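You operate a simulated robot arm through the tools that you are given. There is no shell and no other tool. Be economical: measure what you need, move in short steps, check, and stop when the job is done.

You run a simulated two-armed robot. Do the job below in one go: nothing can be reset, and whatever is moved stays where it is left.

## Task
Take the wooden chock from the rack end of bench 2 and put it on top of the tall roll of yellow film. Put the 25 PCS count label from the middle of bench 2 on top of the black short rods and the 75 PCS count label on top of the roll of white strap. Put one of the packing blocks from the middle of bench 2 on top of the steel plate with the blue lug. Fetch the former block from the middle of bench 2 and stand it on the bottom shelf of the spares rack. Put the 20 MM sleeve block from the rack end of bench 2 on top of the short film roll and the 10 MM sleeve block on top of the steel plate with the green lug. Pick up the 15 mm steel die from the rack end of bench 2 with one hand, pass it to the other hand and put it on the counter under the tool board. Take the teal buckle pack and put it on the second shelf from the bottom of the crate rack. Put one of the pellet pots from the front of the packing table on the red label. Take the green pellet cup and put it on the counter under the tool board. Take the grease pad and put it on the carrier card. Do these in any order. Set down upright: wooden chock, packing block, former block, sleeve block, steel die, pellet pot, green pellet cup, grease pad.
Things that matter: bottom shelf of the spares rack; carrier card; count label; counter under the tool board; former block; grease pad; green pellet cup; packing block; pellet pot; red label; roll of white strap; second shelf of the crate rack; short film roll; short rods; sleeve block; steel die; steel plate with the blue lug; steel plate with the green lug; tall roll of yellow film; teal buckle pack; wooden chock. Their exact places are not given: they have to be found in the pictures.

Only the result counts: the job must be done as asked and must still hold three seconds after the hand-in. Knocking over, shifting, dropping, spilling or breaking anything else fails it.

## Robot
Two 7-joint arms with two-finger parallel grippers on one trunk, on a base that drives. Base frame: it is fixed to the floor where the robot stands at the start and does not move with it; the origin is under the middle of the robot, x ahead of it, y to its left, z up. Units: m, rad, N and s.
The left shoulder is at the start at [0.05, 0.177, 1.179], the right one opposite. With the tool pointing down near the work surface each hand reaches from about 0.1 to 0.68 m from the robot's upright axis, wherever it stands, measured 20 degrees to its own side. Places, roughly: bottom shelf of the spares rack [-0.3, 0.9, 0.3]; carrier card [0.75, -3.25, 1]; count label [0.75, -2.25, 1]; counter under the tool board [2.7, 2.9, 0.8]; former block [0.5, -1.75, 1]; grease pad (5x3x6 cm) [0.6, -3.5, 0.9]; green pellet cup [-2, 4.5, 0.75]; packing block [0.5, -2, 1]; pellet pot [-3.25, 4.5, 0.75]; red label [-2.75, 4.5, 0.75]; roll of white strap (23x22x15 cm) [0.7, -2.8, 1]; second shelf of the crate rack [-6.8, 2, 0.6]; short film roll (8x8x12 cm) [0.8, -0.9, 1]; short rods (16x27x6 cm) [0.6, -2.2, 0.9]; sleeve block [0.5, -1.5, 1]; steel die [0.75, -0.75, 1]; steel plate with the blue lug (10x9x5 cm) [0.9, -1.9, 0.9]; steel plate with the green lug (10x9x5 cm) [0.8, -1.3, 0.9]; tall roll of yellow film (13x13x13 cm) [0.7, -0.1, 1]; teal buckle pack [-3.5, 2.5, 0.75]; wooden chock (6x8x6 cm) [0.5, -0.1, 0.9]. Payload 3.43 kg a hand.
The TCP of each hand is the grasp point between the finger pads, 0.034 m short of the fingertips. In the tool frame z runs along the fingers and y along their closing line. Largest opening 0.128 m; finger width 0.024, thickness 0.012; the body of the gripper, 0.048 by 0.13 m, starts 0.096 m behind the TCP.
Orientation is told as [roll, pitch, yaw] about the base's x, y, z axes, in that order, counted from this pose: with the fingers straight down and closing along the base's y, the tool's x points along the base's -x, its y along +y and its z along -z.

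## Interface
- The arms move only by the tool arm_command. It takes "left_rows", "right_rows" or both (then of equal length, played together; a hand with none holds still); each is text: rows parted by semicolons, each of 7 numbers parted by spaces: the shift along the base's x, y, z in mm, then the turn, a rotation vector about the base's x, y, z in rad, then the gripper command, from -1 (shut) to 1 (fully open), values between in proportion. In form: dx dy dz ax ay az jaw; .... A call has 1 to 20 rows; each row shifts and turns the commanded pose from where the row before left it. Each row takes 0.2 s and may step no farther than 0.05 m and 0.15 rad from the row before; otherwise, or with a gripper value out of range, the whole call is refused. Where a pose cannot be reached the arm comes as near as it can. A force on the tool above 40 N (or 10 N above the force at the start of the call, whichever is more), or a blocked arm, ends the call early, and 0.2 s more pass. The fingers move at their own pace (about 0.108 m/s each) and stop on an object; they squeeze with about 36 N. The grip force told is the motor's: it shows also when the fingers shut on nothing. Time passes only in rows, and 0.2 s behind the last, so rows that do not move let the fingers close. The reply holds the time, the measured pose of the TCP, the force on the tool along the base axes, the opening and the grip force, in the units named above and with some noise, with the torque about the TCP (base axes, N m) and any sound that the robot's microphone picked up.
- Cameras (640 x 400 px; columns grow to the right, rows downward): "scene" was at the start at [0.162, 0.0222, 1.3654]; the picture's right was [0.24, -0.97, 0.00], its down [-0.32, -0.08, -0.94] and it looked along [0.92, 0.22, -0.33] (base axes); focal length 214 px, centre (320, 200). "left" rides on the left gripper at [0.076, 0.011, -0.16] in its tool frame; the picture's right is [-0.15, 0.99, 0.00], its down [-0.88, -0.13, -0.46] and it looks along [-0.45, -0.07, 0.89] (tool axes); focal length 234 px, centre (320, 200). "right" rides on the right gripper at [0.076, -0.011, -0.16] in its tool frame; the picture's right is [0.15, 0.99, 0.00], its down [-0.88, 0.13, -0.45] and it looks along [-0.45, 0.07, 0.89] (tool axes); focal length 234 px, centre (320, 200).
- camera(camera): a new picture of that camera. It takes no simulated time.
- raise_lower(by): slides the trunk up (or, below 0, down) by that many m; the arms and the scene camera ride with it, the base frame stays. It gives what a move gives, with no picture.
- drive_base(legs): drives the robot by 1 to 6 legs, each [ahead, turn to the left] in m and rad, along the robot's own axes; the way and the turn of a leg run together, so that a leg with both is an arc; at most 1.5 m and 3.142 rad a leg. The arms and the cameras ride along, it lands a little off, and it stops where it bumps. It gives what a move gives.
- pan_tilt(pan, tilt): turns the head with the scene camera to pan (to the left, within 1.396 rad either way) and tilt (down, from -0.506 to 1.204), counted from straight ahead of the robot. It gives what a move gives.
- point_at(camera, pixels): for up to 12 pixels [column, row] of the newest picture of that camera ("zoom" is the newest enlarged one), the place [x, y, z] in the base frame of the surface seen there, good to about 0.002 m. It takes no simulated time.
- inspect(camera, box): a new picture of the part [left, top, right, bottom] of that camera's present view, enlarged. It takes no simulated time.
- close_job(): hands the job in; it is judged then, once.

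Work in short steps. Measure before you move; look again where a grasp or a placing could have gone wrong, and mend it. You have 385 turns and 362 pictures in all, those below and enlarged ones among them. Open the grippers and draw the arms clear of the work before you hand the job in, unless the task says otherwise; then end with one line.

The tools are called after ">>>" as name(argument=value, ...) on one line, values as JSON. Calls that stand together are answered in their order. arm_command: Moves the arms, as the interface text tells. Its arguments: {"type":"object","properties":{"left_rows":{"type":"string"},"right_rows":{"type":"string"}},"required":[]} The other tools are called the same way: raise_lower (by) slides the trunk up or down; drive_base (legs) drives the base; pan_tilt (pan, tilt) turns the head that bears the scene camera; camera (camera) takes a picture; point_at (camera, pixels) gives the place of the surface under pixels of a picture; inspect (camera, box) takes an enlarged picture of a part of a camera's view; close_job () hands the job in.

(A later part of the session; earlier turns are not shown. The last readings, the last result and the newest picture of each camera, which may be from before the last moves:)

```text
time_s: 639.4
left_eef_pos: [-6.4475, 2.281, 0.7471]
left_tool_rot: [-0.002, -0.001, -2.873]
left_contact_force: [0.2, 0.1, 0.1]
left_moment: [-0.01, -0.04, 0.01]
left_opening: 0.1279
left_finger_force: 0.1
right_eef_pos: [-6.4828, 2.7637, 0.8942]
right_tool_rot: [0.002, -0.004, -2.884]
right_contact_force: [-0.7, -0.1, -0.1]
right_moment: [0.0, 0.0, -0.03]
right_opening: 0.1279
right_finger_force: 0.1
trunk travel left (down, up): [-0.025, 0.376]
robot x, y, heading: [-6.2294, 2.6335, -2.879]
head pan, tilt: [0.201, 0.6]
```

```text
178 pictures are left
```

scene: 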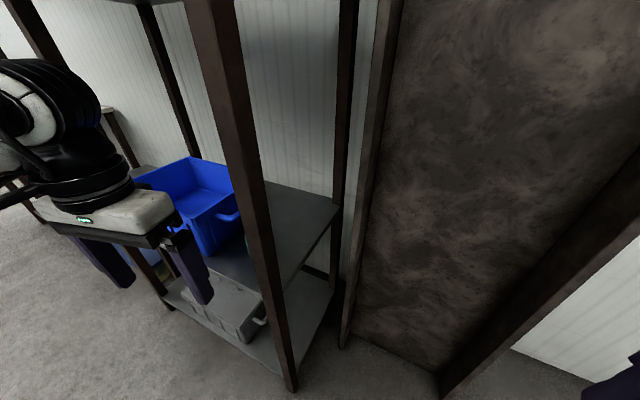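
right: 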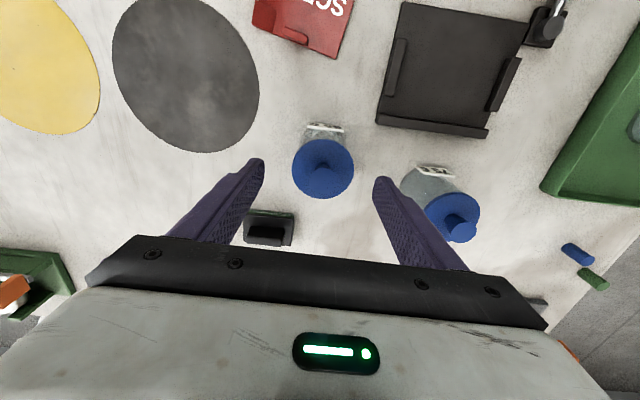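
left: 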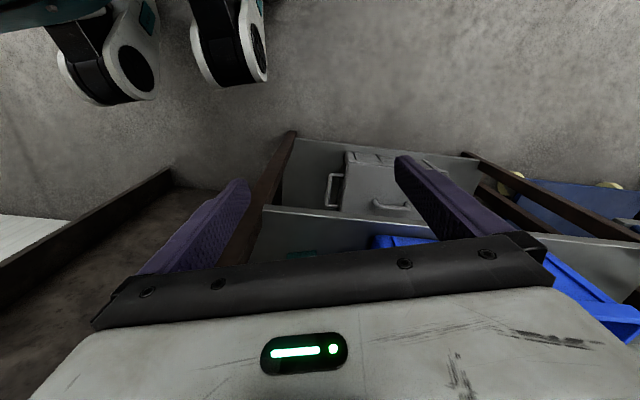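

The pack is behind the post from here. I move the hand clear, raise the trunk, turn to the corridor and check the shelf.

>>> arm_command(left_rows="40 0 10 0 0 0 1;30 20 10 0 0 0 1")

>>> raise_lower(by=0.32)

>>> drive_base(legs=[[-0.06, 0], [0, 1.312]])

>>> pan_tilt(pan=-0.65, tilt=0.55)

>>> camera(camera="scene")

```text
time_s: 640.0
left_eef_pos: [-6.3763, 2.3006, 0.7665]
left_tool_rot: [-0.001, -0.001, -2.874]
left_contact_force: [0.0, -0.1, -0.6]
left_moment: [-0.03, -0.04, 0.0]
left_opening: 0.1283
left_finger_force: 0.1
right_eef_pos: [-6.4826, 2.7645, 0.894]
right_tool_rot: [0.002, -0.004, -2.882]
right_contact_force: [0.3, -1.0, -0.1]
right_moment: [0.01, -0.01, -0.01]
right_opening: 0.1282
right_finger_force: 0.0
trunk travel left (down, up): [-0.025, 0.376]
robot x, y, heading: [-6.2277, 2.636, -2.882]
head pan, tilt: [0.201, 0.6]
```

```text
time_s: 643.2
left_eef_pos: [-6.378, 2.3007, 1.0881]
left_tool_rot: [0.0, -0.002, -2.873]
left_contact_force: [-0.3, -0.7, 0.4]
left_moment: [0.01, -0.01, 0.0]
left_opening: 0.1278
left_finger_force: 0.0
right_eef_pos: [-6.4835, 2.7644, 1.214]
right_tool_rot: [0.003, -0.003, -2.884]
right_contact_force: [0.4, 0.4, -1.0]
right_moment: [-0.01, 0.01, 0.03]
right_opening: 0.128
right_finger_force: 0.2
trunk travel left (down, up): [-0.345, 0.056]
robot x, y, heading: [-6.2315, 2.6366, -2.881]
head pan, tilt: [0.201, 0.6]
```

```text
time_s: 647.4
left_eef_pos: [-5.8891, 2.4232, 1.0887]
left_tool_rot: [-0.004, -0.002, -1.57]
left_contact_force: [-0.1, 0.0, 0.5]
left_moment: [-0.02, 0.05, -0.04]
left_opening: 0.128
left_finger_force: 0.1
right_eef_pos: [-6.3649, 2.4425, 1.2142]
right_tool_rot: [0.003, -0.003, -1.581]
right_contact_force: [0.0, 0.5, 0.0]
right_moment: [0.02, 0.01, 0.01]
right_opening: 0.1278
right_finger_force: 0.1
trunk travel left (down, up): [-0.345, 0.056]
robot x, y, heading: [-6.1725, 2.6508, -1.582]
head pan, tilt: [0.201, 0.6]
```

```text
time_s: 648.5
left_eef_pos: [-5.8907, 2.4223, 1.0878]
left_tool_rot: [-0.001, -0.003, -1.571]
left_contact_force: [0.3, 0.3, -0.5]
left_moment: [0.0, 0.02, 0.01]
left_opening: 0.1282
left_finger_force: 0.1
right_eef_pos: [-6.365, 2.4423, 1.2141]
right_tool_rot: [0.003, -0.003, -1.581]
right_contact_force: [0.0, 0.8, -0.1]
right_moment: [0.01, -0.01, 0.0]
right_opening: 0.128
right_finger_force: 0.0
trunk travel left (down, up): [-0.345, 0.056]
robot x, y, heading: [-6.1739, 2.6514, -1.577]
head pan, tilt: [-0.649, 0.55]
```

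```text
177 pictures are left
```

scene: 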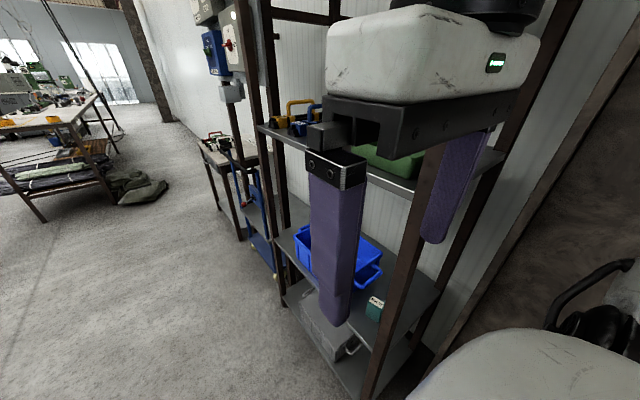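

The teal pack stands on the second shelf at (375,305). I reverse out and return east to the packing table for the green pellet cup.

>>> drive_base(legs=[[-0.88, 0], [0, 1.577], [1.5, 0], [1.5, 0], [1.37, 0], [0, 1.571]])

>>> pan_tilt(pan=0.2, tilt=0.6)

>>> camera(camera="scene")

```text
time_s: 650.6
left_eef_pos: [-5.8972, 2.6606, 1.0863]
left_tool_rot: [-0.002, 0.007, -1.617]
left_contact_force: [-0.6, 0.6, -0.2]
left_moment: [-0.02, -0.02, 0.01]
left_opening: 0.1281
left_finger_force: 0.0
right_eef_pos: [-6.3639, 2.6819, 1.2124]
right_tool_rot: [0.003, 0.002, -1.576]
right_contact_force: [1.7, 0.8, -0.5]
right_moment: [-0.01, -0.02, 0.0]
right_opening: 0.1281
right_finger_force: 0.0
trunk travel left (down, up): [-0.345, 0.056]
robot x, y, heading: [-6.1734, 2.8908, -1.591]
head pan, tilt: [-0.649, 0.55]
stopped in leg 1: the robot was blocked; the commanded pose is now the measured one
```

```text
time_s: 651.8
left_eef_pos: [-5.8959, 2.6602, 1.0868]
left_tool_rot: [0.0, 0.006, -1.615]
left_contact_force: [0.3, -0.5, -0.2]
left_moment: [0.02, -0.02, -0.01]
left_opening: 0.1281
left_finger_force: 0.1
right_eef_pos: [-6.363, 2.6811, 1.2121]
right_tool_rot: [0.003, 0.004, -1.578]
right_contact_force: [0.0, -0.5, -0.2]
right_moment: [0.02, 0.0, 0.0]
right_opening: 0.1282
right_finger_force: 0.1
trunk travel left (down, up): [-0.345, 0.056]
robot x, y, heading: [-6.169, 2.8951, -1.586]
head pan, tilt: [0.201, 0.6]
```

```text
176 pictures are left
```

scene: 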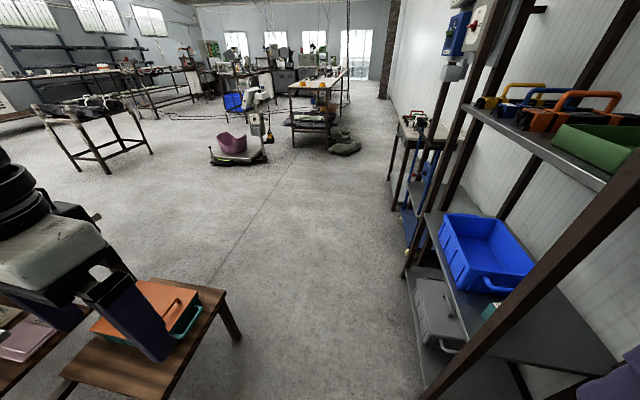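

My left elbow met the frame post because that hand was pulled in. I go forward a little, extend the left hand ahead to narrow the elbow, and check.

>>> drive_base(legs=[[0.1, 0]])

>>> arm_command(left_rows="-15 -37 20 0 0 0 1;-15 -37 20 0 0 0 1;-15 -37 20 0 0 0 1;-15 -37 20 0 0 0 1;-13 -37 15 0 0 0 1;0 0 0 0 0 0 1")

>>> pan_tilt(pan=1.39, tilt=0.2)

>>> camera(camera="scene")

```text
time_s: 653.0
left_eef_pos: [-5.8941, 2.5658, 1.0868]
left_tool_rot: [0.0, 0.002, -1.607]
left_contact_force: [1.0, -0.5, 0.9]
left_moment: [0.06, -0.02, -0.01]
left_opening: 0.1279
left_finger_force: 0.2
right_eef_pos: [-6.3649, 2.5871, 1.2146]
right_tool_rot: [0.001, -0.004, -1.575]
right_contact_force: [0.7, -0.7, -0.6]
right_moment: [0.05, -0.01, 0.02]
right_opening: 0.1279
right_finger_force: 0.1
trunk travel left (down, up): [-0.345, 0.056]
robot x, y, heading: [-6.1745, 2.7974, -1.583]
head pan, tilt: [0.201, 0.6]
```

```text
time_s: 654.4
left_eef_pos: [-5.9697, 2.38, 1.1817]
left_tool_rot: [-0.003, -0.003, -1.606]
left_contact_force: [0.7, 0.3, 0.9]
left_moment: [0.02, 0.01, -0.01]
left_opening: 0.1279
left_finger_force: 0.2
right_eef_pos: [-6.363, 2.5879, 1.2151]
right_tool_rot: [0.003, -0.004, -1.576]
right_contact_force: [0.7, 0.8, -0.5]
right_moment: [0.03, 0.02, 0.01]
right_opening: 0.1282
right_finger_force: 0.0
trunk travel left (down, up): [-0.345, 0.056]
robot x, y, heading: [-6.1759, 2.7973, -1.587]
head pan, tilt: [0.201, 0.6]
```

```text
time_s: 655.8
left_eef_pos: [-5.9686, 2.38, 1.1808]
left_tool_rot: [-0.003, -0.001, -1.606]
left_contact_force: [-0.5, -0.4, -0.2]
left_moment: [0.01, -0.04, 0.0]
left_opening: 0.1278
left_finger_force: 0.0
right_eef_pos: [-6.365, 2.5891, 1.2152]
right_tool_rot: [0.002, -0.004, -1.577]
right_contact_force: [0.6, -0.1, -0.9]
right_moment: [0.02, -0.02, 0.01]
right_opening: 0.128
right_finger_force: 0.0
trunk travel left (down, up): [-0.345, 0.056]
robot x, y, heading: [-6.1738, 2.7965, -1.581]
head pan, tilt: [1.389, 0.201]
```

```text
175 pictures are left
```

scene: 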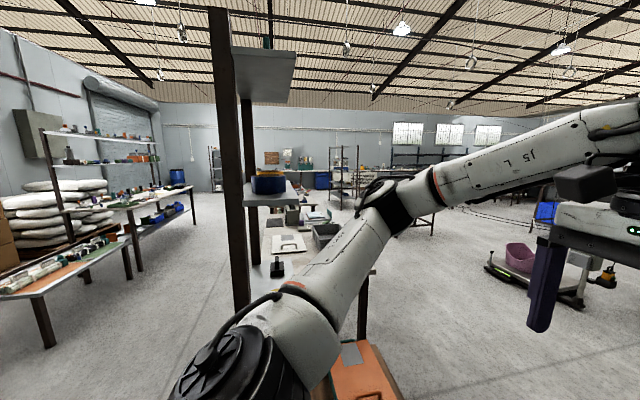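

I measure the elbow outline and the posts.

>>> point_at(camera="scene", pixels=[[378, 190], [370, 215], [400, 215], [235, 150], [248, 130], [238, 280], [265, 75], [320, 240], [290, 330]])

```text
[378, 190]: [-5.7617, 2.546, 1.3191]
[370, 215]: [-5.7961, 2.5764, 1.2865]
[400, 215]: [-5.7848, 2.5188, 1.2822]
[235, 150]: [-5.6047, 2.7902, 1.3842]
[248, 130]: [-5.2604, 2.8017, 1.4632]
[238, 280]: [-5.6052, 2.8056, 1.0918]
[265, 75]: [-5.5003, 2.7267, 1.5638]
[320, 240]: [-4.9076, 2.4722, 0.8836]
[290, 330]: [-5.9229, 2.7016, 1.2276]
```

With the left hand extended, the elbow clears the post by over 10 cm. I extend the right hand likewise and back out.

>>> arm_command(right_rows="0 -40 0 0 0 0 1;0 -40 0 0 0 0 1;0 -40 0 0 0 0 1;0 -30 0 0 0 0 1")

>>> drive_base(legs=[[-0.75, 0]])

```text
time_s: 656.8
left_eef_pos: [-5.9687, 2.3795, 1.1805]
left_tool_rot: [-0.001, 0.0, -1.607]
left_contact_force: [1.2, -0.8, 0.3]
left_moment: [0.0, 0.01, 0.01]
left_opening: 0.1279
left_finger_force: 0.1
right_eef_pos: [-6.3639, 2.4374, 1.2136]
right_tool_rot: [0.003, -0.002, -1.578]
right_contact_force: [0.3, 0.0, -0.3]
right_moment: [0.02, 0.0, -0.01]
right_opening: 0.1281
right_finger_force: 0.1
trunk travel left (down, up): [-0.345, 0.056]
robot x, y, heading: [-6.1751, 2.8009, -1.588]
head pan, tilt: [1.389, 0.201]
```

```text
time_s: 660.8
left_eef_pos: [-5.9571, 3.1288, 1.1807]
left_tool_rot: [-0.001, 0.001, -1.612]
left_contact_force: [-0.7, 0.5, 0.3]
left_moment: [0.0, 0.0, 0.04]
left_opening: 0.1281
left_finger_force: 0.1
right_eef_pos: [-6.3536, 3.1875, 1.2142]
right_tool_rot: [0.003, -0.005, -1.581]
right_contact_force: [0.7, -0.2, -0.2]
right_moment: [-0.02, 0.0, -0.01]
right_opening: 0.1277
right_finger_force: 0.1
trunk travel left (down, up): [-0.345, 0.056]
robot x, y, heading: [-6.1619, 3.5459, -1.587]
head pan, tilt: [1.389, 0.201]
```

Clear. I drive east and face the packing table at x≈-1.8.

>>> drive_base(legs=[[0, 1.587], [1.5, 0], [1.5, 0], [1.36, 0], [0, 1.571]])

>>> pan_tilt(pan=0.2, tilt=0.6)

>>> camera(camera="scene")

```text
time_s: 689.2
left_eef_pos: [-2.0783, 4.0027, 1.1814]
left_tool_rot: [-0.004, 0.0, 1.608]
left_contact_force: [-0.2, -0.9, -0.2]
left_moment: [0.01, -0.01, 0.01]
left_opening: 0.128
left_finger_force: 0.0
right_eef_pos: [-1.6804, 3.9738, 1.2138]
right_tool_rot: [0.002, -0.007, 1.64]
right_contact_force: [-0.1, -0.4, 0.1]
right_moment: [0.02, 0.0, -0.01]
right_opening: 0.1278
right_finger_force: 0.0
trunk travel left (down, up): [-0.345, 0.056]
robot x, y, heading: [-1.8413, 3.6048, 1.636]
head pan, tilt: [1.389, 0.201]
```

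```text
time_s: 690.6
left_eef_pos: [-2.0785, 4.0022, 1.1801]
left_tool_rot: [0.0, 0.0, 1.608]
left_contact_force: [0.0, 0.6, 0.8]
left_moment: [-0.04, 0.0, 0.01]
left_opening: 0.1276
left_finger_force: 0.1
right_eef_pos: [-1.6795, 3.9743, 1.2149]
right_tool_rot: [0.001, -0.004, 1.639]
right_contact_force: [-0.5, -0.4, -0.5]
right_moment: [-0.02, -0.01, -0.01]
right_opening: 0.1279
right_finger_force: 0.1
trunk travel left (down, up): [-0.345, 0.056]
robot x, y, heading: [-1.8416, 3.6012, 1.638]
head pan, tilt: [0.201, 0.6]
```

```text
174 pictures are left
```

scene: 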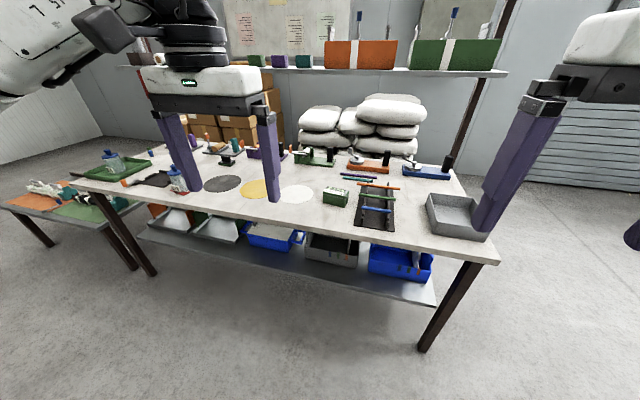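

I approach the table and look closely at the green tub.

>>> drive_base(legs=[[0, -0.067], [0.43, 0]])

>>> pan_tilt(pan=0.2, tilt=0.85)

>>> camera(camera="scene")

```text
time_s: 693.7
left_eef_pos: [-2.0449, 4.4478, 1.1809]
left_tool_rot: [-0.002, 0.0, 1.537]
left_contact_force: [-0.3, -1.3, 0.1]
left_moment: [-0.01, 0.02, -0.02]
left_opening: 0.1281
left_finger_force: 0.0
right_eef_pos: [-1.6507, 4.3912, 1.2149]
right_tool_rot: [0.002, -0.002, 1.567]
right_contact_force: [-0.4, -0.1, 0.0]
right_moment: [-0.04, 0.01, -0.02]
right_opening: 0.1281
right_finger_force: 0.0
trunk travel left (down, up): [-0.345, 0.056]
robot x, y, heading: [-1.8377, 4.0318, 1.554]
head pan, tilt: [0.201, 0.6]
```

```text
time_s: 694.5
left_eef_pos: [-2.0457, 4.4485, 1.1795]
left_tool_rot: [-0.002, 0.001, 1.535]
left_contact_force: [0.7, -0.7, 1.6]
left_moment: [-0.03, 0.0, -0.01]
left_opening: 0.1276
left_finger_force: 0.1
right_eef_pos: [-1.6499, 4.3906, 1.2152]
right_tool_rot: [0.002, -0.007, 1.565]
right_contact_force: [-0.7, 0.6, -0.3]
right_moment: [0.0, 0.01, 0.0]
right_opening: 0.1279
right_finger_force: 0.1
trunk travel left (down, up): [-0.345, 0.056]
robot x, y, heading: [-1.835, 4.0351, 1.558]
head pan, tilt: [0.201, 0.85]
```

```text
173 pictures are left
```

scene: 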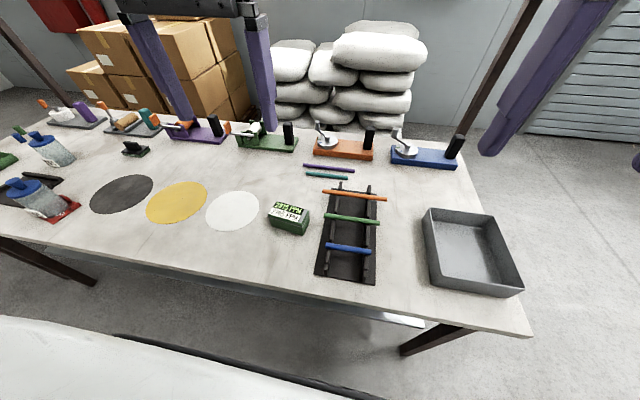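

>>> inspect(camera="scene", box=[250, 190, 330, 245])

>>> camera(camera="left")

```text
7.27 times, centred on (290, 218) of scene
```

zoom: 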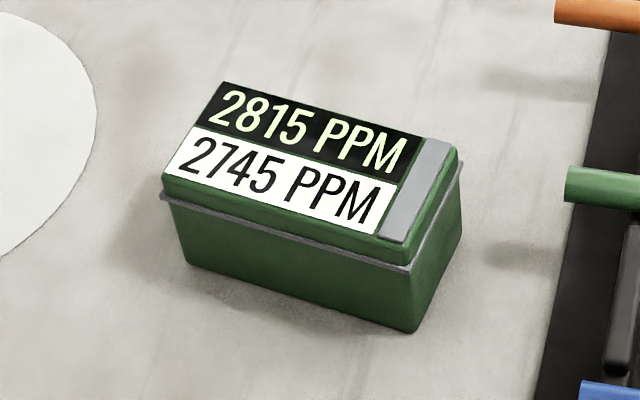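

```text
171 pictures are left
```

left: 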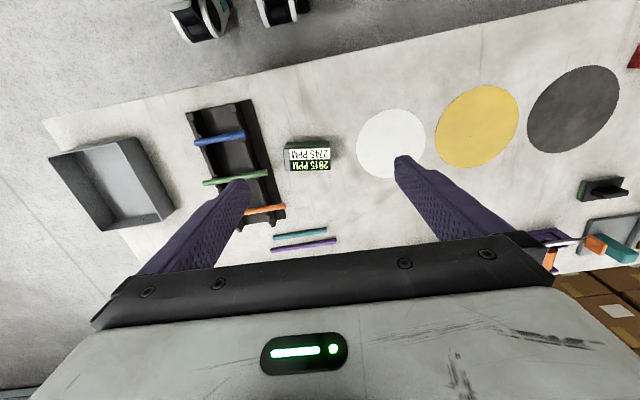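

This looks like a lidded green tub with a reading. Before deciding, I check the rest of the table for anything more cup-like.

>>> arm_command(left_rows="-20 -40 0 0 0 0 1;-30 -40 0 0 0 0 1;-30 -40 0 0 0 0 1")

>>> pan_tilt(pan=0.4, tilt=0.55)

>>> inspect(camera="scene", box=[120, 100, 400, 280])

>>> inspect(camera="scene", box=[340, 100, 620, 280])

```text
time_s: 695.3
left_eef_pos: [-2.1255, 4.3262, 1.1803]
left_tool_rot: [0.0, 0.0, 1.535]
left_contact_force: [0.2, 0.2, -0.5]
left_moment: [0.05, -0.01, -0.01]
left_opening: 0.128
left_finger_force: 0.0
right_eef_pos: [-1.6493, 4.3898, 1.2156]
right_tool_rot: [0.001, -0.005, 1.565]
right_contact_force: [-0.3, -1.3, 0.8]
right_moment: [-0.01, -0.05, 0.0]
right_opening: 0.1281
right_finger_force: 0.1
trunk travel left (down, up): [-0.345, 0.056]
robot x, y, heading: [-1.8371, 4.0294, 1.563]
head pan, tilt: [0.201, 0.85]
```

```text
time_s: 696.1
left_eef_pos: [-2.1236, 4.3289, 1.1809]
left_tool_rot: [-0.001, -0.001, 1.537]
left_contact_force: [0.5, 0.3, 0.8]
left_moment: [-0.02, 0.06, -0.02]
left_opening: 0.1278
left_finger_force: 0.0
right_eef_pos: [-1.6505, 4.3901, 1.2137]
right_tool_rot: [0.002, -0.005, 1.566]
right_contact_force: [-0.4, -0.4, 0.9]
right_moment: [-0.02, -0.03, 0.02]
right_opening: 0.1281
right_finger_force: 0.1
trunk travel left (down, up): [-0.345, 0.056]
robot x, y, heading: [-1.8398, 4.0304, 1.559]
head pan, tilt: [0.4, 0.55]
```

```text
2.22 times, centred on (260, 190) of scene
```

zoom: 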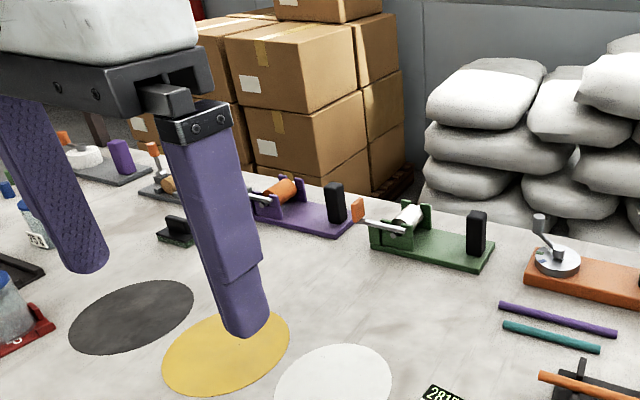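

```text
2.22 times, centred on (480, 190) of scene
```

zoom: 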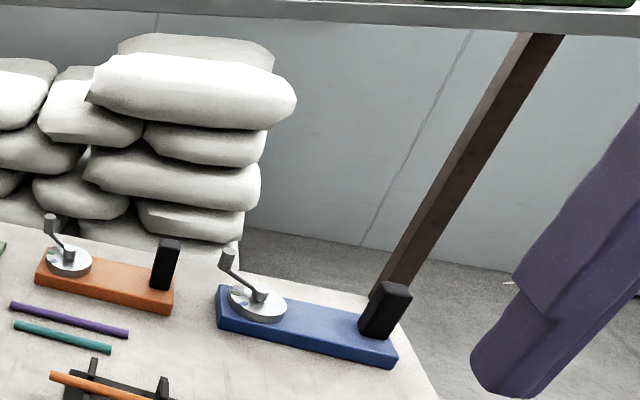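

Nothing else fits, so the green tub is the cup. I measure it.

>>> pan_tilt(pan=0.2, tilt=0.85)

>>> inspect(camera="scene", box=[250, 190, 330, 245])

>>> point_at(camera="zoom", pixels=[[225, 85], [452, 150], [405, 255], [168, 178], [410, 328], [190, 260], [455, 225], [320, 175], [162, 195], [407, 268]])

```text
time_s: 696.9
left_eef_pos: [-2.1244, 4.3284, 1.1808]
left_tool_rot: [-0.001, -0.001, 1.534]
left_contact_force: [-0.3, -0.4, -0.5]
left_moment: [0.0, 0.03, -0.04]
left_opening: 0.1281
left_finger_force: 0.0
right_eef_pos: [-1.6486, 4.3908, 1.2141]
right_tool_rot: [0.003, -0.005, 1.564]
right_contact_force: [0.6, -0.2, 0.1]
right_moment: [-0.03, -0.05, 0.03]
right_opening: 0.1281
right_finger_force: 0.0
trunk travel left (down, up): [-0.345, 0.056]
robot x, y, heading: [-1.8381, 4.0333, 1.559]
head pan, tilt: [0.201, 0.85]
```

```text
7.27 times, centred on (290, 218) of scene
```

zoom: 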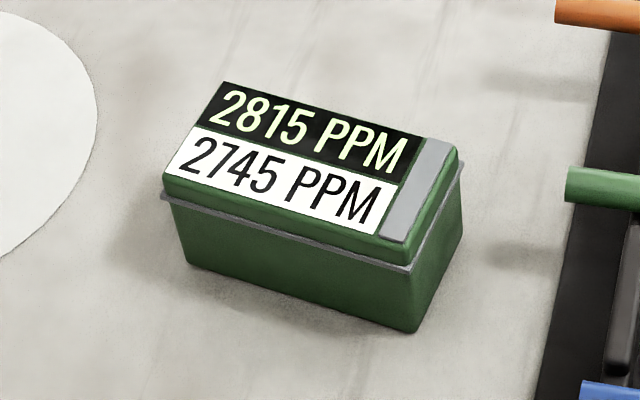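

```text
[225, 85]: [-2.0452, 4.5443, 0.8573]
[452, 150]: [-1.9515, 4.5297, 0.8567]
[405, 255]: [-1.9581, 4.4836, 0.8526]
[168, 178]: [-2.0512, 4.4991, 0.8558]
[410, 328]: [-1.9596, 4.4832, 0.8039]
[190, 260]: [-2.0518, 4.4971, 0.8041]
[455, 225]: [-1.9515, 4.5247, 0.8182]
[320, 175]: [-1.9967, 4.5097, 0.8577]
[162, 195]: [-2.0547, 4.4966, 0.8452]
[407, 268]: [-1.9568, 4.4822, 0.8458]
```

I measure the clearance to the black rod tray at its right.

>>> point_at(camera="zoom", pixels=[[600, 100], [575, 240], [545, 370], [585, 180], [570, 190], [60, 150]])

```text
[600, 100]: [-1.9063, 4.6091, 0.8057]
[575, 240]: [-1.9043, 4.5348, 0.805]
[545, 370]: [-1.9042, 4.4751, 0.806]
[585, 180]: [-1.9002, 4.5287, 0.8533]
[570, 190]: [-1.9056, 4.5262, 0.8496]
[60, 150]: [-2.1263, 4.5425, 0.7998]
```

Enough clearance (2 cm). I bring the left hand above the tub, fully open, aligned to its long side.

>>> arm_command(left_rows="20 31 -30 0 0 -0.043 1;20 31 -30 0 0 -0.043 1;20 31 -30 0 0 -0.042 1;20 31 -30 0 0 0 1;20 31 -30 0 0 0 1;21 30 -30 0 0 0 1;0 0 0 0 0 0 1")

>>> camera(camera="left")

```text
time_s: 698.5
left_eef_pos: [-2.0049, 4.5126, 0.9978]
left_tool_rot: [-0.001, 0.0, 1.408]
left_contact_force: [-0.9, -0.5, -0.5]
left_moment: [0.02, -0.02, 0.04]
left_opening: 0.128
left_finger_force: 0.1
right_eef_pos: [-1.6497, 4.3908, 1.2151]
right_tool_rot: [0.002, -0.005, 1.565]
right_contact_force: [-0.2, 0.2, -0.8]
right_moment: [-0.02, -0.02, 0.01]
right_opening: 0.1279
right_finger_force: 0.1
trunk travel left (down, up): [-0.345, 0.056]
robot x, y, heading: [-1.8363, 4.0306, 1.558]
head pan, tilt: [0.201, 0.85]
```

```text
167 pictures are left
```

left: 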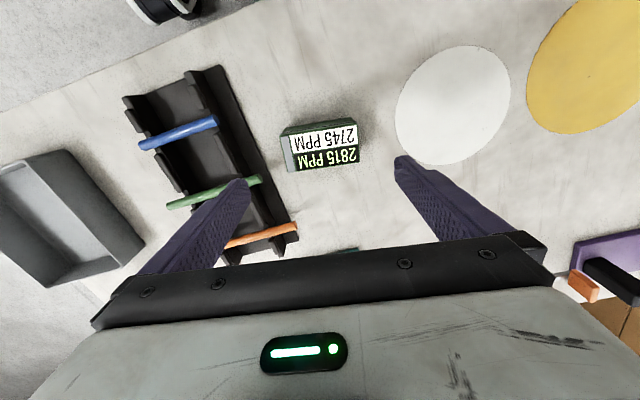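

Centred. I descend most of the way and check.

>>> arm_command(left_rows="0 1 -40 0 0 0 1;0 0 -40 0 0 0 1;0 0 -30 0 0 0 1;0 0 0 0 0 0 1")

>>> camera(camera="left")

```text
time_s: 699.5
left_eef_pos: [-2.0044, 4.5121, 0.8919]
left_tool_rot: [-0.001, 0.001, 1.409]
left_contact_force: [0.3, 0.5, -0.6]
left_moment: [0.01, 0.03, 0.0]
left_opening: 0.1281
left_finger_force: 0.0
right_eef_pos: [-1.6484, 4.3914, 1.2144]
right_tool_rot: [0.002, -0.005, 1.564]
right_contact_force: [-0.1, 0.5, -0.6]
right_moment: [0.01, 0.01, 0.01]
right_opening: 0.1281
right_finger_force: 0.0
trunk travel left (down, up): [-0.345, 0.056]
robot x, y, heading: [-1.8381, 4.033, 1.565]
head pan, tilt: [0.201, 0.85]
```

```text
166 pictures are left
```

left: 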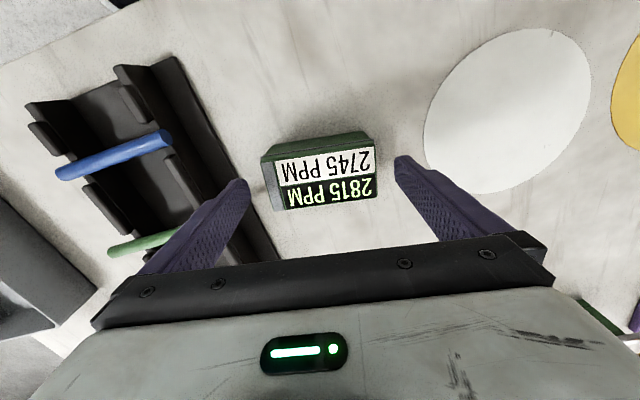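

Well centred. I go down the last 52 mm and close.

>>> arm_command(left_rows="0 1 -26 0 0 0 1;0 0 -26 0 0 0 1;0 0 0 0 0 0 0.3;0 0 0 0 0 0 -1;0 0 0 0 0 0 -1;0 0 25 0 0 0 -1;0 0 40 0 0 0 -1")

>>> camera(camera="left")

>>> inspect(camera="scene", box=[200, 130, 360, 250])

```text
time_s: 701.1
left_eef_pos: [-2.004, 4.5148, 0.9044]
left_tool_rot: [-0.003, -0.001, 1.409]
left_contact_force: [-0.2, 0.0, -2.0]
left_moment: [-0.02, 0.02, -0.05]
left_opening: 0.0997
left_finger_force: 36.1
right_eef_pos: [-1.6492, 4.3913, 1.2141]
right_tool_rot: [0.002, -0.007, 1.567]
right_contact_force: [-0.9, -0.5, -0.8]
right_moment: [0.0, -0.01, 0.01]
right_opening: 0.128
right_finger_force: 0.1
trunk travel left (down, up): [-0.345, 0.056]
robot x, y, heading: [-1.8356, 4.0297, 1.552]
head pan, tilt: [0.201, 0.85]
```

```text
165 pictures are left
```

left: 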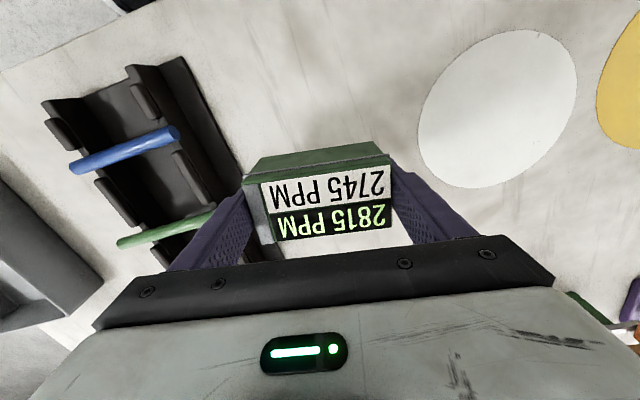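

```text
3.33 times, centred on (280, 190) of scene
```

zoom: 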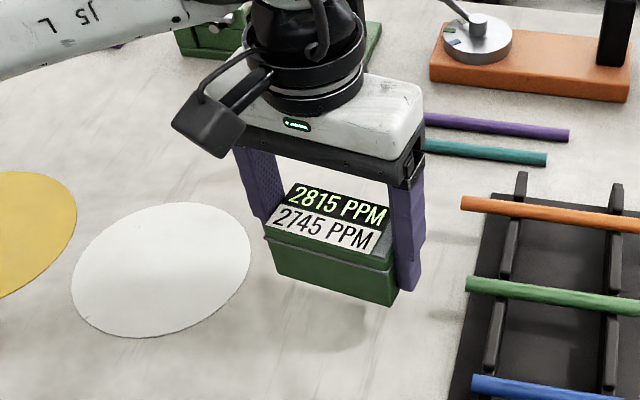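

Held. I raise it and drive to the tool-board counter.

>>> arm_command(left_rows="0 -10 45 0 0 0 -1;0 -20 45 0 0 0 -1;0 -30 40 0 0 0 -1;0 -40 30 0 0 0.05 -1;0 -40 20 0 0 0.05 -1")

>>> drive_base(legs=[[-0.45, 0], [0, -1.745], [1.5, 0], [1.5, 0], [0.4, 0]])

```text
time_s: 702.3
left_eef_pos: [-2.003, 4.3725, 1.0843]
left_tool_rot: [-0.001, 0.001, 1.509]
left_contact_force: [1.1, -0.2, -3.8]
left_moment: [0.01, -0.01, -0.01]
left_opening: 0.0998
left_finger_force: 36.2
right_eef_pos: [-1.6498, 4.391, 1.2154]
right_tool_rot: [0.002, -0.006, 1.566]
right_contact_force: [0.6, -0.3, 0.4]
right_moment: [0.03, 0.0, 0.02]
right_opening: 0.1278
right_finger_force: 0.0
trunk travel left (down, up): [-0.345, 0.056]
robot x, y, heading: [-1.8389, 4.0289, 1.556]
head pan, tilt: [0.201, 0.85]
```

```text
time_s: 725.4
left_eef_pos: [1.8771, 3.091, 1.0828]
left_tool_rot: [-0.002, 0.001, -0.233]
left_contact_force: [0.4, -0.2, -3.5]
left_moment: [0.0, 0.03, 0.02]
left_opening: 0.0998
left_finger_force: 36.6
right_eef_pos: [1.8339, 2.7398, 1.2143]
right_tool_rot: [0.001, -0.002, -0.175]
right_contact_force: [0.5, 1.1, -0.2]
right_moment: [0.0, 0.06, -0.02]
right_opening: 0.1281
right_finger_force: 0.1
trunk travel left (down, up): [-0.345, 0.056]
robot x, y, heading: [1.5094, 2.9885, -0.182]
head pan, tilt: [0.201, 0.85]
```

>>> drive_base(legs=[[0, -0.15], [0.5, 0], [0, 0.332], [0.18, 0]])

>>> pan_tilt(pan=0.1, tilt=0.8)

>>> camera(camera="scene")

```text
time_s: 731.1
left_eef_pos: [2.5042, 2.9953, 1.084]
left_tool_rot: [-0.002, 0.001, -0.049]
left_contact_force: [-0.7, 0.3, -2.3]
left_moment: [0.01, 0.03, 0.0]
left_opening: 0.0998
left_finger_force: 35.6
right_eef_pos: [2.5254, 2.6428, 1.2129]
right_tool_rot: [0.002, -0.004, 0.009]
right_contact_force: [0.8, -0.2, -0.8]
right_moment: [0.03, 0.07, 0.03]
right_opening: 0.128
right_finger_force: 0.0
trunk travel left (down, up): [-0.345, 0.056]
robot x, y, heading: [2.1622, 2.8254, 0.005]
head pan, tilt: [0.201, 0.85]
```

```text
time_s: 731.8
left_eef_pos: [2.5041, 2.9958, 1.0839]
left_tool_rot: [-0.003, 0.0, -0.05]
left_contact_force: [-1.1, -0.1, -3.6]
left_moment: [0.02, 0.01, 0.02]
left_opening: 0.1001
left_finger_force: 36.6
right_eef_pos: [2.5249, 2.6409, 1.2147]
right_tool_rot: [0.002, -0.004, 0.009]
right_contact_force: [1.3, 0.6, 0.1]
right_moment: [-0.01, 0.02, 0.0]
right_opening: 0.1279
right_finger_force: 0.1
trunk travel left (down, up): [-0.345, 0.056]
robot x, y, heading: [2.165, 2.8236, 0.002]
head pan, tilt: [0.099, 0.799]
```

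```text
163 pictures are left
```

scene: 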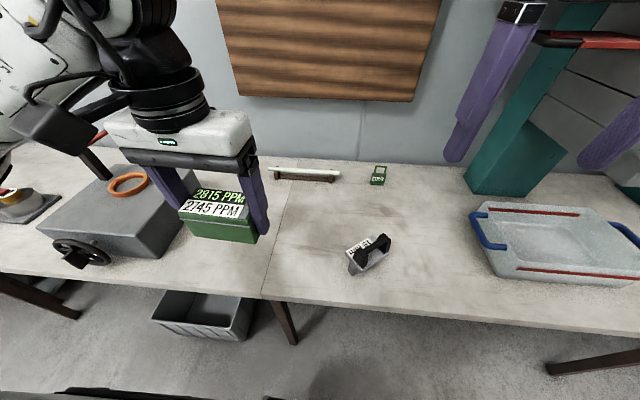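

I place it on the same counter segment as the die, at about (2.66,2.91).

>>> arm_command(left_rows="31 -17 -20 0 0 0.025 -1;31 -17 -30 0 0 0.025 -1;31 -17 -30 0 0 0 -1;31 -17 -30 0 0 0 -1;32 -18 -30 0 0 0 -1;0 0 -30 0 0 0 -1;0 0 0 0 0 0 -1")

>>> camera(camera="left")

>>> camera(camera="scene")

```text
time_s: 733.4
left_eef_pos: [2.6596, 2.9097, 0.9133]
left_tool_rot: [-0.001, 0.0, 0.0]
left_contact_force: [-0.4, -0.1, -2.7]
left_moment: [0.01, -0.01, 0.02]
left_opening: 0.1
left_finger_force: 36.0
right_eef_pos: [2.5258, 2.6413, 1.2157]
right_tool_rot: [0.001, -0.006, 0.009]
right_contact_force: [-0.1, -0.5, 0.3]
right_moment: [0.06, 0.02, -0.01]
right_opening: 0.1279
right_finger_force: 0.0
trunk travel left (down, up): [-0.345, 0.056]
robot x, y, heading: [2.1627, 2.829, -0.003]
head pan, tilt: [0.099, 0.799]
```

```text
162 pictures are left
```

left: 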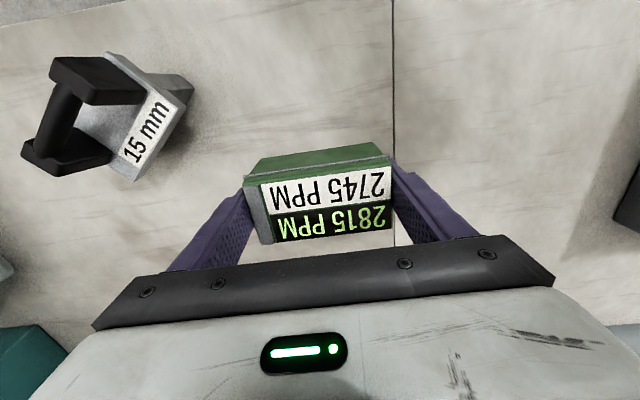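

```text
161 pictures are left
```

scene: 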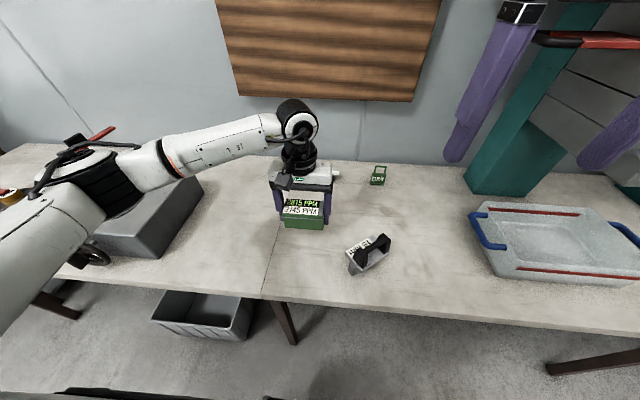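

The forearm passes over the grey box, so I check heights before lowering further.

>>> point_at(camera="scene", pixels=[[95, 185], [180, 165], [230, 150], [70, 148], [95, 135], [150, 215], [90, 250], [130, 160]])

```text
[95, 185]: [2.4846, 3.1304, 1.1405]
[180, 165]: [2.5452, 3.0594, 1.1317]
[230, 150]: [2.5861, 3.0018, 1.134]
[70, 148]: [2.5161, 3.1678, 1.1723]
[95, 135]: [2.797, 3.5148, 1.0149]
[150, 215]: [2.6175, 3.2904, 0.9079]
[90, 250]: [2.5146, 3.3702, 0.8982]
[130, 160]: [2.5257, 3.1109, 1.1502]
```

Plenty of clearance. I lower to the counter.

>>> arm_command(left_rows="0 0 -30 0 0 0 -1;0 0 -30 0 0 0 -1;0 0 -9 0 0 0 -1;0 0 -3 0 0 0 -1;0 0 -2 0 0 0 -1;0 0 0 0 0 0 -1")

>>> inspect(camera="scene", box=[230, 130, 410, 290])

```text
time_s: 734.8
left_eef_pos: [2.6597, 2.9096, 0.8414]
left_tool_rot: [-0.002, 0.0, 0.0]
left_contact_force: [0.2, -0.2, -2.7]
left_moment: [0.01, 0.03, 0.01]
left_opening: 0.0997
left_finger_force: 36.4
right_eef_pos: [2.5252, 2.6408, 1.214]
right_tool_rot: [0.001, -0.005, 0.008]
right_contact_force: [0.8, 0.4, -1.2]
right_moment: [0.0, -0.02, -0.02]
right_opening: 0.128
right_finger_force: 0.1
trunk travel left (down, up): [-0.345, 0.056]
robot x, y, heading: [2.1655, 2.8265, 0.0]
head pan, tilt: [0.099, 0.799]
```

```text
2.50 times, centred on (320, 210) of scene
```

zoom: 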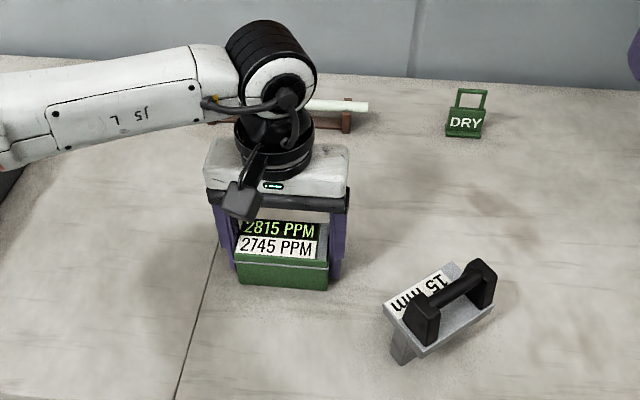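

>>> arm_command(left_rows="0 0 -2 0 0 0 -1;0 0 -2 0 0 0 -1;0 0 0 0 0 0 -1")

>>> inspect(camera="scene", box=[335, 225, 405, 280])

```text
time_s: 735.6
left_eef_pos: [2.6594, 2.9085, 0.8396]
left_tool_rot: [-0.002, -0.004, 0.002]
left_contact_force: [-1.0, 3.2, 23.6]
left_moment: [0.84, 0.57, 0.08]
left_opening: 0.0998
left_finger_force: 35.8
right_eef_pos: [2.5231, 2.6417, 1.2155]
right_tool_rot: [0.001, -0.008, 0.009]
right_contact_force: [0.4, -0.5, 0.5]
right_moment: [-0.01, 0.0, 0.0]
right_opening: 0.128
right_finger_force: 0.0
trunk travel left (down, up): [-0.345, 0.056]
robot x, y, heading: [2.1619, 2.8297, -0.001]
head pan, tilt: [0.099, 0.799]
```

```text
7.27 times, centred on (370, 252) of scene
```

zoom: 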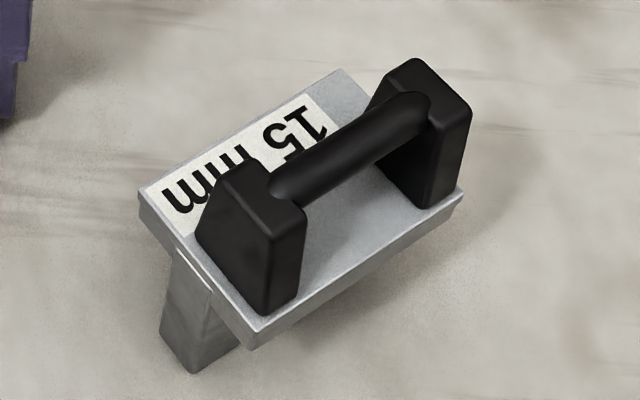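

Contact; the die also stands upright. I release the tub and rise.

>>> arm_command(left_rows="0 0 1.5 0 0 0 -1;0 0 0 0 0 0 0.7;0 0 0 0 0 0 1;0 0 0 0 0 0 1;0 0 30 0 0 0 1;0 0 45 0 0 0 1;0 0 45 0 0 0 1;-20 10 40 0 0 0 1;-40 10 20 0 0 0 1;-40 20 0 0 0 0 1")

>>> inspect(camera="scene", box=[230, 130, 410, 290])

```text
time_s: 737.8
left_eef_pos: [2.5579, 2.9497, 1.0157]
left_tool_rot: [-0.002, -0.001, 0.002]
left_contact_force: [-1.2, 0.2, 0.2]
left_moment: [-0.03, 0.0, -0.02]
left_opening: 0.128
left_finger_force: 0.1
right_eef_pos: [2.5251, 2.642, 1.215]
right_tool_rot: [0.002, -0.005, 0.008]
right_contact_force: [0.1, 0.3, -0.2]
right_moment: [-0.03, -0.03, -0.02]
right_opening: 0.128
right_finger_force: 0.1
trunk travel left (down, up): [-0.345, 0.056]
robot x, y, heading: [2.1661, 2.8251, 0.002]
head pan, tilt: [0.099, 0.799]
```

```text
2.50 times, centred on (320, 210) of scene
```

zoom: 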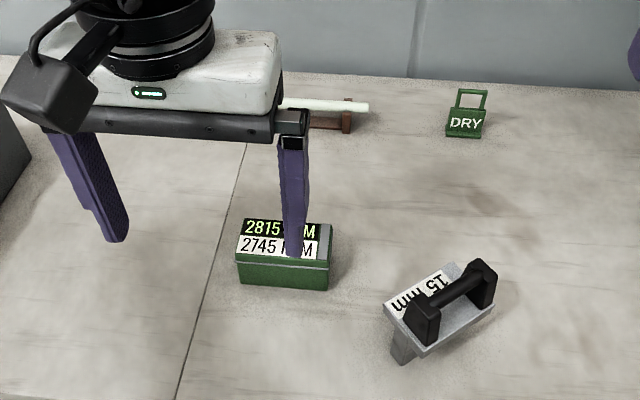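

Both stand well. I glance at the small cups further left on this counter, to be sure about what "pellet cup" means.

>>> arm_command(left_rows="-40 0 40 0 0 0 1;-40 0 40 0 0 0 1;-30 0 40 0 0 0 1")

>>> drive_base(legs=[[-0.5, 0]])

>>> pan_tilt(pan=0.7, tilt=0.4)

>>> camera(camera="scene")

```text
refused: row 1 steps farther than a row can; nothing moved
```

```text
time_s: 740.8
left_eef_pos: [2.055, 2.9463, 1.0171]
left_tool_rot: [-0.002, 0.0, -0.008]
left_contact_force: [-0.3, 0.3, -0.1]
left_moment: [-0.02, -0.03, 0.0]
left_opening: 0.1278
left_finger_force: 0.0
right_eef_pos: [2.0172, 2.64, 1.2157]
right_tool_rot: [0.002, -0.004, 0.0]
right_contact_force: [-0.3, 0.5, 0.0]
right_moment: [0.0, 0.0, 0.03]
right_opening: 0.1279
right_finger_force: 0.1
trunk travel left (down, up): [-0.345, 0.056]
robot x, y, heading: [1.6553, 2.8265, -0.01]
head pan, tilt: [0.099, 0.799]
```

```text
time_s: 741.8
left_eef_pos: [2.0558, 2.9458, 1.0151]
left_tool_rot: [-0.002, 0.001, -0.008]
left_contact_force: [0.1, 1.3, -0.4]
left_moment: [0.0, 0.03, 0.02]
left_opening: 0.1279
left_finger_force: 0.0
right_eef_pos: [2.0175, 2.6413, 1.2143]
right_tool_rot: [0.002, -0.005, -0.001]
right_contact_force: [0.4, 0.4, -0.3]
right_moment: [0.05, 0.0, 0.03]
right_opening: 0.1279
right_finger_force: 0.0
trunk travel left (down, up): [-0.345, 0.056]
robot x, y, heading: [1.6604, 2.8246, -0.005]
head pan, tilt: [0.7, 0.4]
```

```text
157 pictures are left
```

scene: 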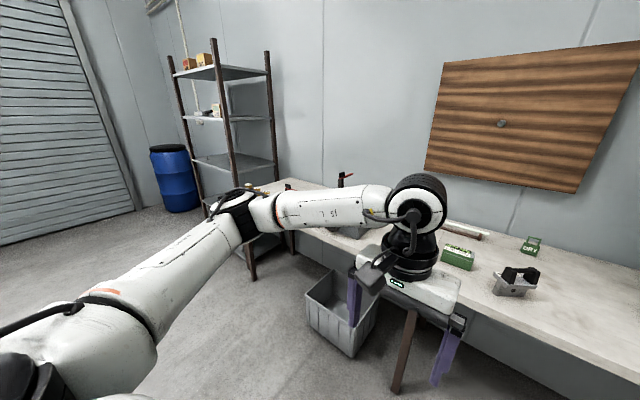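

That isn't needed. I set off for the front of bench 2: west around the spares rack, then south.

>>> arm_command(left_rows="-10 20 35 0 0 0 1;-10 20 35 0 0 0 1;0 10 35 0 0 0 1;0 0 35 0 0 0 1")

>>> drive_base(legs=[[0, -2.869], [1.5, 0], [1.5, 0], [0.38, 0], [0, 1.303]])

>>> drive_base(legs=[[1.5, 0], [0.75, 0]])

```text
time_s: 742.8
left_eef_pos: [2.0338, 2.9968, 1.154]
left_tool_rot: [-0.001, 0.0, -0.01]
left_contact_force: [0.7, -0.3, -0.4]
left_moment: [-0.01, -0.05, 0.0]
left_opening: 0.1279
left_finger_force: 0.0
right_eef_pos: [2.0173, 2.6395, 1.2137]
right_tool_rot: [0.002, -0.005, 0.0]
right_contact_force: [0.0, 0.1, 0.8]
right_moment: [0.0, -0.02, 0.0]
right_opening: 0.1279
right_finger_force: 0.1
trunk travel left (down, up): [-0.345, 0.056]
robot x, y, heading: [1.6572, 2.8281, -0.008]
head pan, tilt: [0.7, 0.4]
```

```text
time_s: 769.2
left_eef_pos: [-1.3919, 1.4617, 1.1537]
left_tool_rot: [-0.002, 0.0, -1.531]
left_contact_force: [-1.0, 0.0, 0.0]
left_moment: [-0.01, -0.02, -0.01]
left_opening: 0.1281
left_finger_force: 0.1
right_eef_pos: [-1.7488, 1.4601, 1.2147]
right_tool_rot: [0.003, -0.006, -1.523]
right_contact_force: [-0.2, 1.4, 0.9]
right_moment: [0.02, 0.04, 0.02]
right_opening: 0.1282
right_finger_force: 0.1
trunk travel left (down, up): [-0.345, 0.056]
robot x, y, heading: [-1.5801, 1.8314, -1.529]
head pan, tilt: [0.7, 0.4]
```

```text
time_s: 780.2
left_eef_pos: [-1.2716, -0.7631, 1.1547]
left_tool_rot: [0.0, 0.002, -1.511]
left_contact_force: [0.0, 0.1, -0.3]
left_moment: [0.02, -0.01, 0.01]
left_opening: 0.1281
left_finger_force: 0.0
right_eef_pos: [-1.6282, -0.7711, 1.2147]
right_tool_rot: [0.002, -0.004, -1.502]
right_contact_force: [-0.2, 0.4, 0.0]
right_moment: [0.02, -0.02, 0.0]
right_opening: 0.1282
right_finger_force: 0.2
trunk travel left (down, up): [-0.345, 0.056]
robot x, y, heading: [-1.467, -0.3996, -1.509]
head pan, tilt: [0.7, 0.4]
```

Next leg: to the bench front aisle, then south to y≈-3.6 for the grease pad.

>>> drive_base(legs=[[0, 1.021], [1.49, 0], [0, -1.083], [1.5, 0]])

>>> pan_tilt(pan=0.0, tilt=0.4)

>>> camera(camera="scene")

```text
time_s: 800.1
left_eef_pos: [0.0333, -3.023, 1.154]
left_tool_rot: [0.0, 0.0, -1.552]
left_contact_force: [-1.0, 0.6, 0.2]
left_moment: [0.03, 0.01, 0.03]
left_opening: 0.128
left_finger_force: 0.0
right_eef_pos: [-0.3239, -3.0172, 1.2143]
right_tool_rot: [0.002, -0.004, -1.543]
right_contact_force: [0.9, 0.1, 0.0]
right_moment: [0.01, -0.02, -0.02]
right_opening: 0.1278
right_finger_force: 0.0
trunk travel left (down, up): [-0.345, 0.056]
robot x, y, heading: [-0.146, -2.6515, -1.552]
head pan, tilt: [0.7, 0.4]
```

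```text
time_s: 801.2
left_eef_pos: [0.0339, -3.023, 1.1545]
left_tool_rot: [-0.001, 0.0, -1.552]
left_contact_force: [-0.4, 0.3, 0.0]
left_moment: [0.01, 0.0, 0.01]
left_opening: 0.128
left_finger_force: 0.0
right_eef_pos: [-0.3233, -3.0171, 1.2142]
right_tool_rot: [0.002, -0.006, -1.543]
right_contact_force: [0.4, -0.4, -0.8]
right_moment: [-0.01, -0.02, -0.02]
right_opening: 0.1282
right_finger_force: 0.1
trunk travel left (down, up): [-0.345, 0.056]
robot x, y, heading: [-0.1447, -2.6545, -1.55]
head pan, tilt: [0.0, 0.4]
```

```text
156 pictures are left
```

scene: 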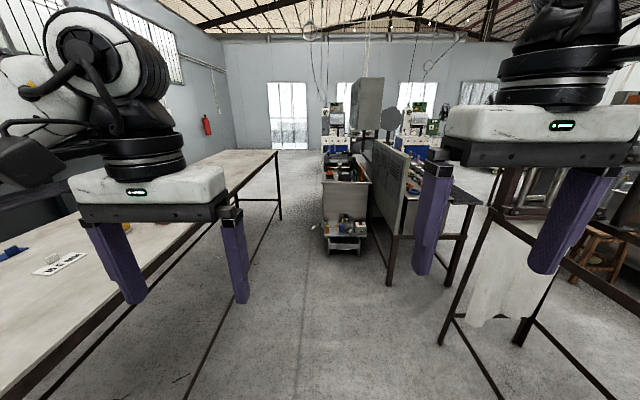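

The aisle is clear. I go to y≈-3.62 and face the bench.

>>> drive_base(legs=[[0.97, 0], [0, 1.55], [0.22, 0]])

>>> pan_tilt(pan=0.3, tilt=0.8)

>>> camera(camera="scene")

```text
time_s: 811.3
left_eef_pos: [0.4572, -3.4618, 1.1541]
left_tool_rot: [-0.003, 0.0, -0.016]
left_contact_force: [0.4, 0.6, 0.0]
left_moment: [-0.04, 0.06, 0.0]
left_opening: 0.128
left_finger_force: 0.1
right_eef_pos: [0.4382, -3.819, 1.2137]
right_tool_rot: [0.001, -0.005, -0.006]
right_contact_force: [1.3, -0.3, 0.1]
right_moment: [0.01, 0.05, 0.0]
right_opening: 0.1279
right_finger_force: 0.1
trunk travel left (down, up): [-0.345, 0.056]
robot x, y, heading: [0.0774, -3.6252, -0.012]
head pan, tilt: [0.0, 0.4]
```

```text
time_s: 812.2
left_eef_pos: [0.4556, -3.4619, 1.1546]
left_tool_rot: [-0.001, 0.002, -0.014]
left_contact_force: [0.4, -0.2, 0.5]
left_moment: [-0.03, -0.01, -0.01]
left_opening: 0.1278
left_finger_force: 0.1
right_eef_pos: [0.437, -3.819, 1.2143]
right_tool_rot: [0.0, -0.006, -0.008]
right_contact_force: [0.4, -0.3, 0.9]
right_moment: [0.01, 0.0, 0.02]
right_opening: 0.128
right_finger_force: 0.0
trunk travel left (down, up): [-0.345, 0.056]
robot x, y, heading: [0.0779, -3.6243, -0.014]
head pan, tilt: [0.3, 0.799]
```

```text
155 pictures are left
```

scene: 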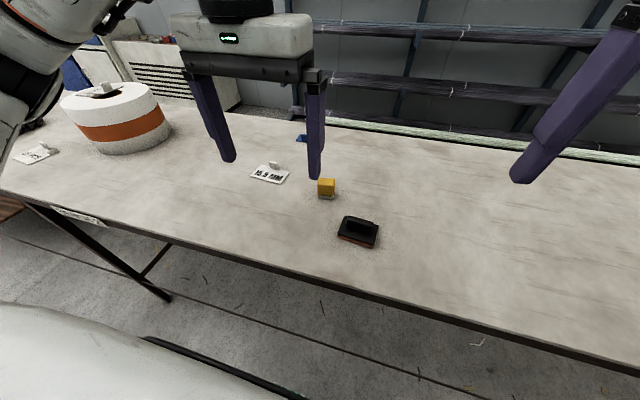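

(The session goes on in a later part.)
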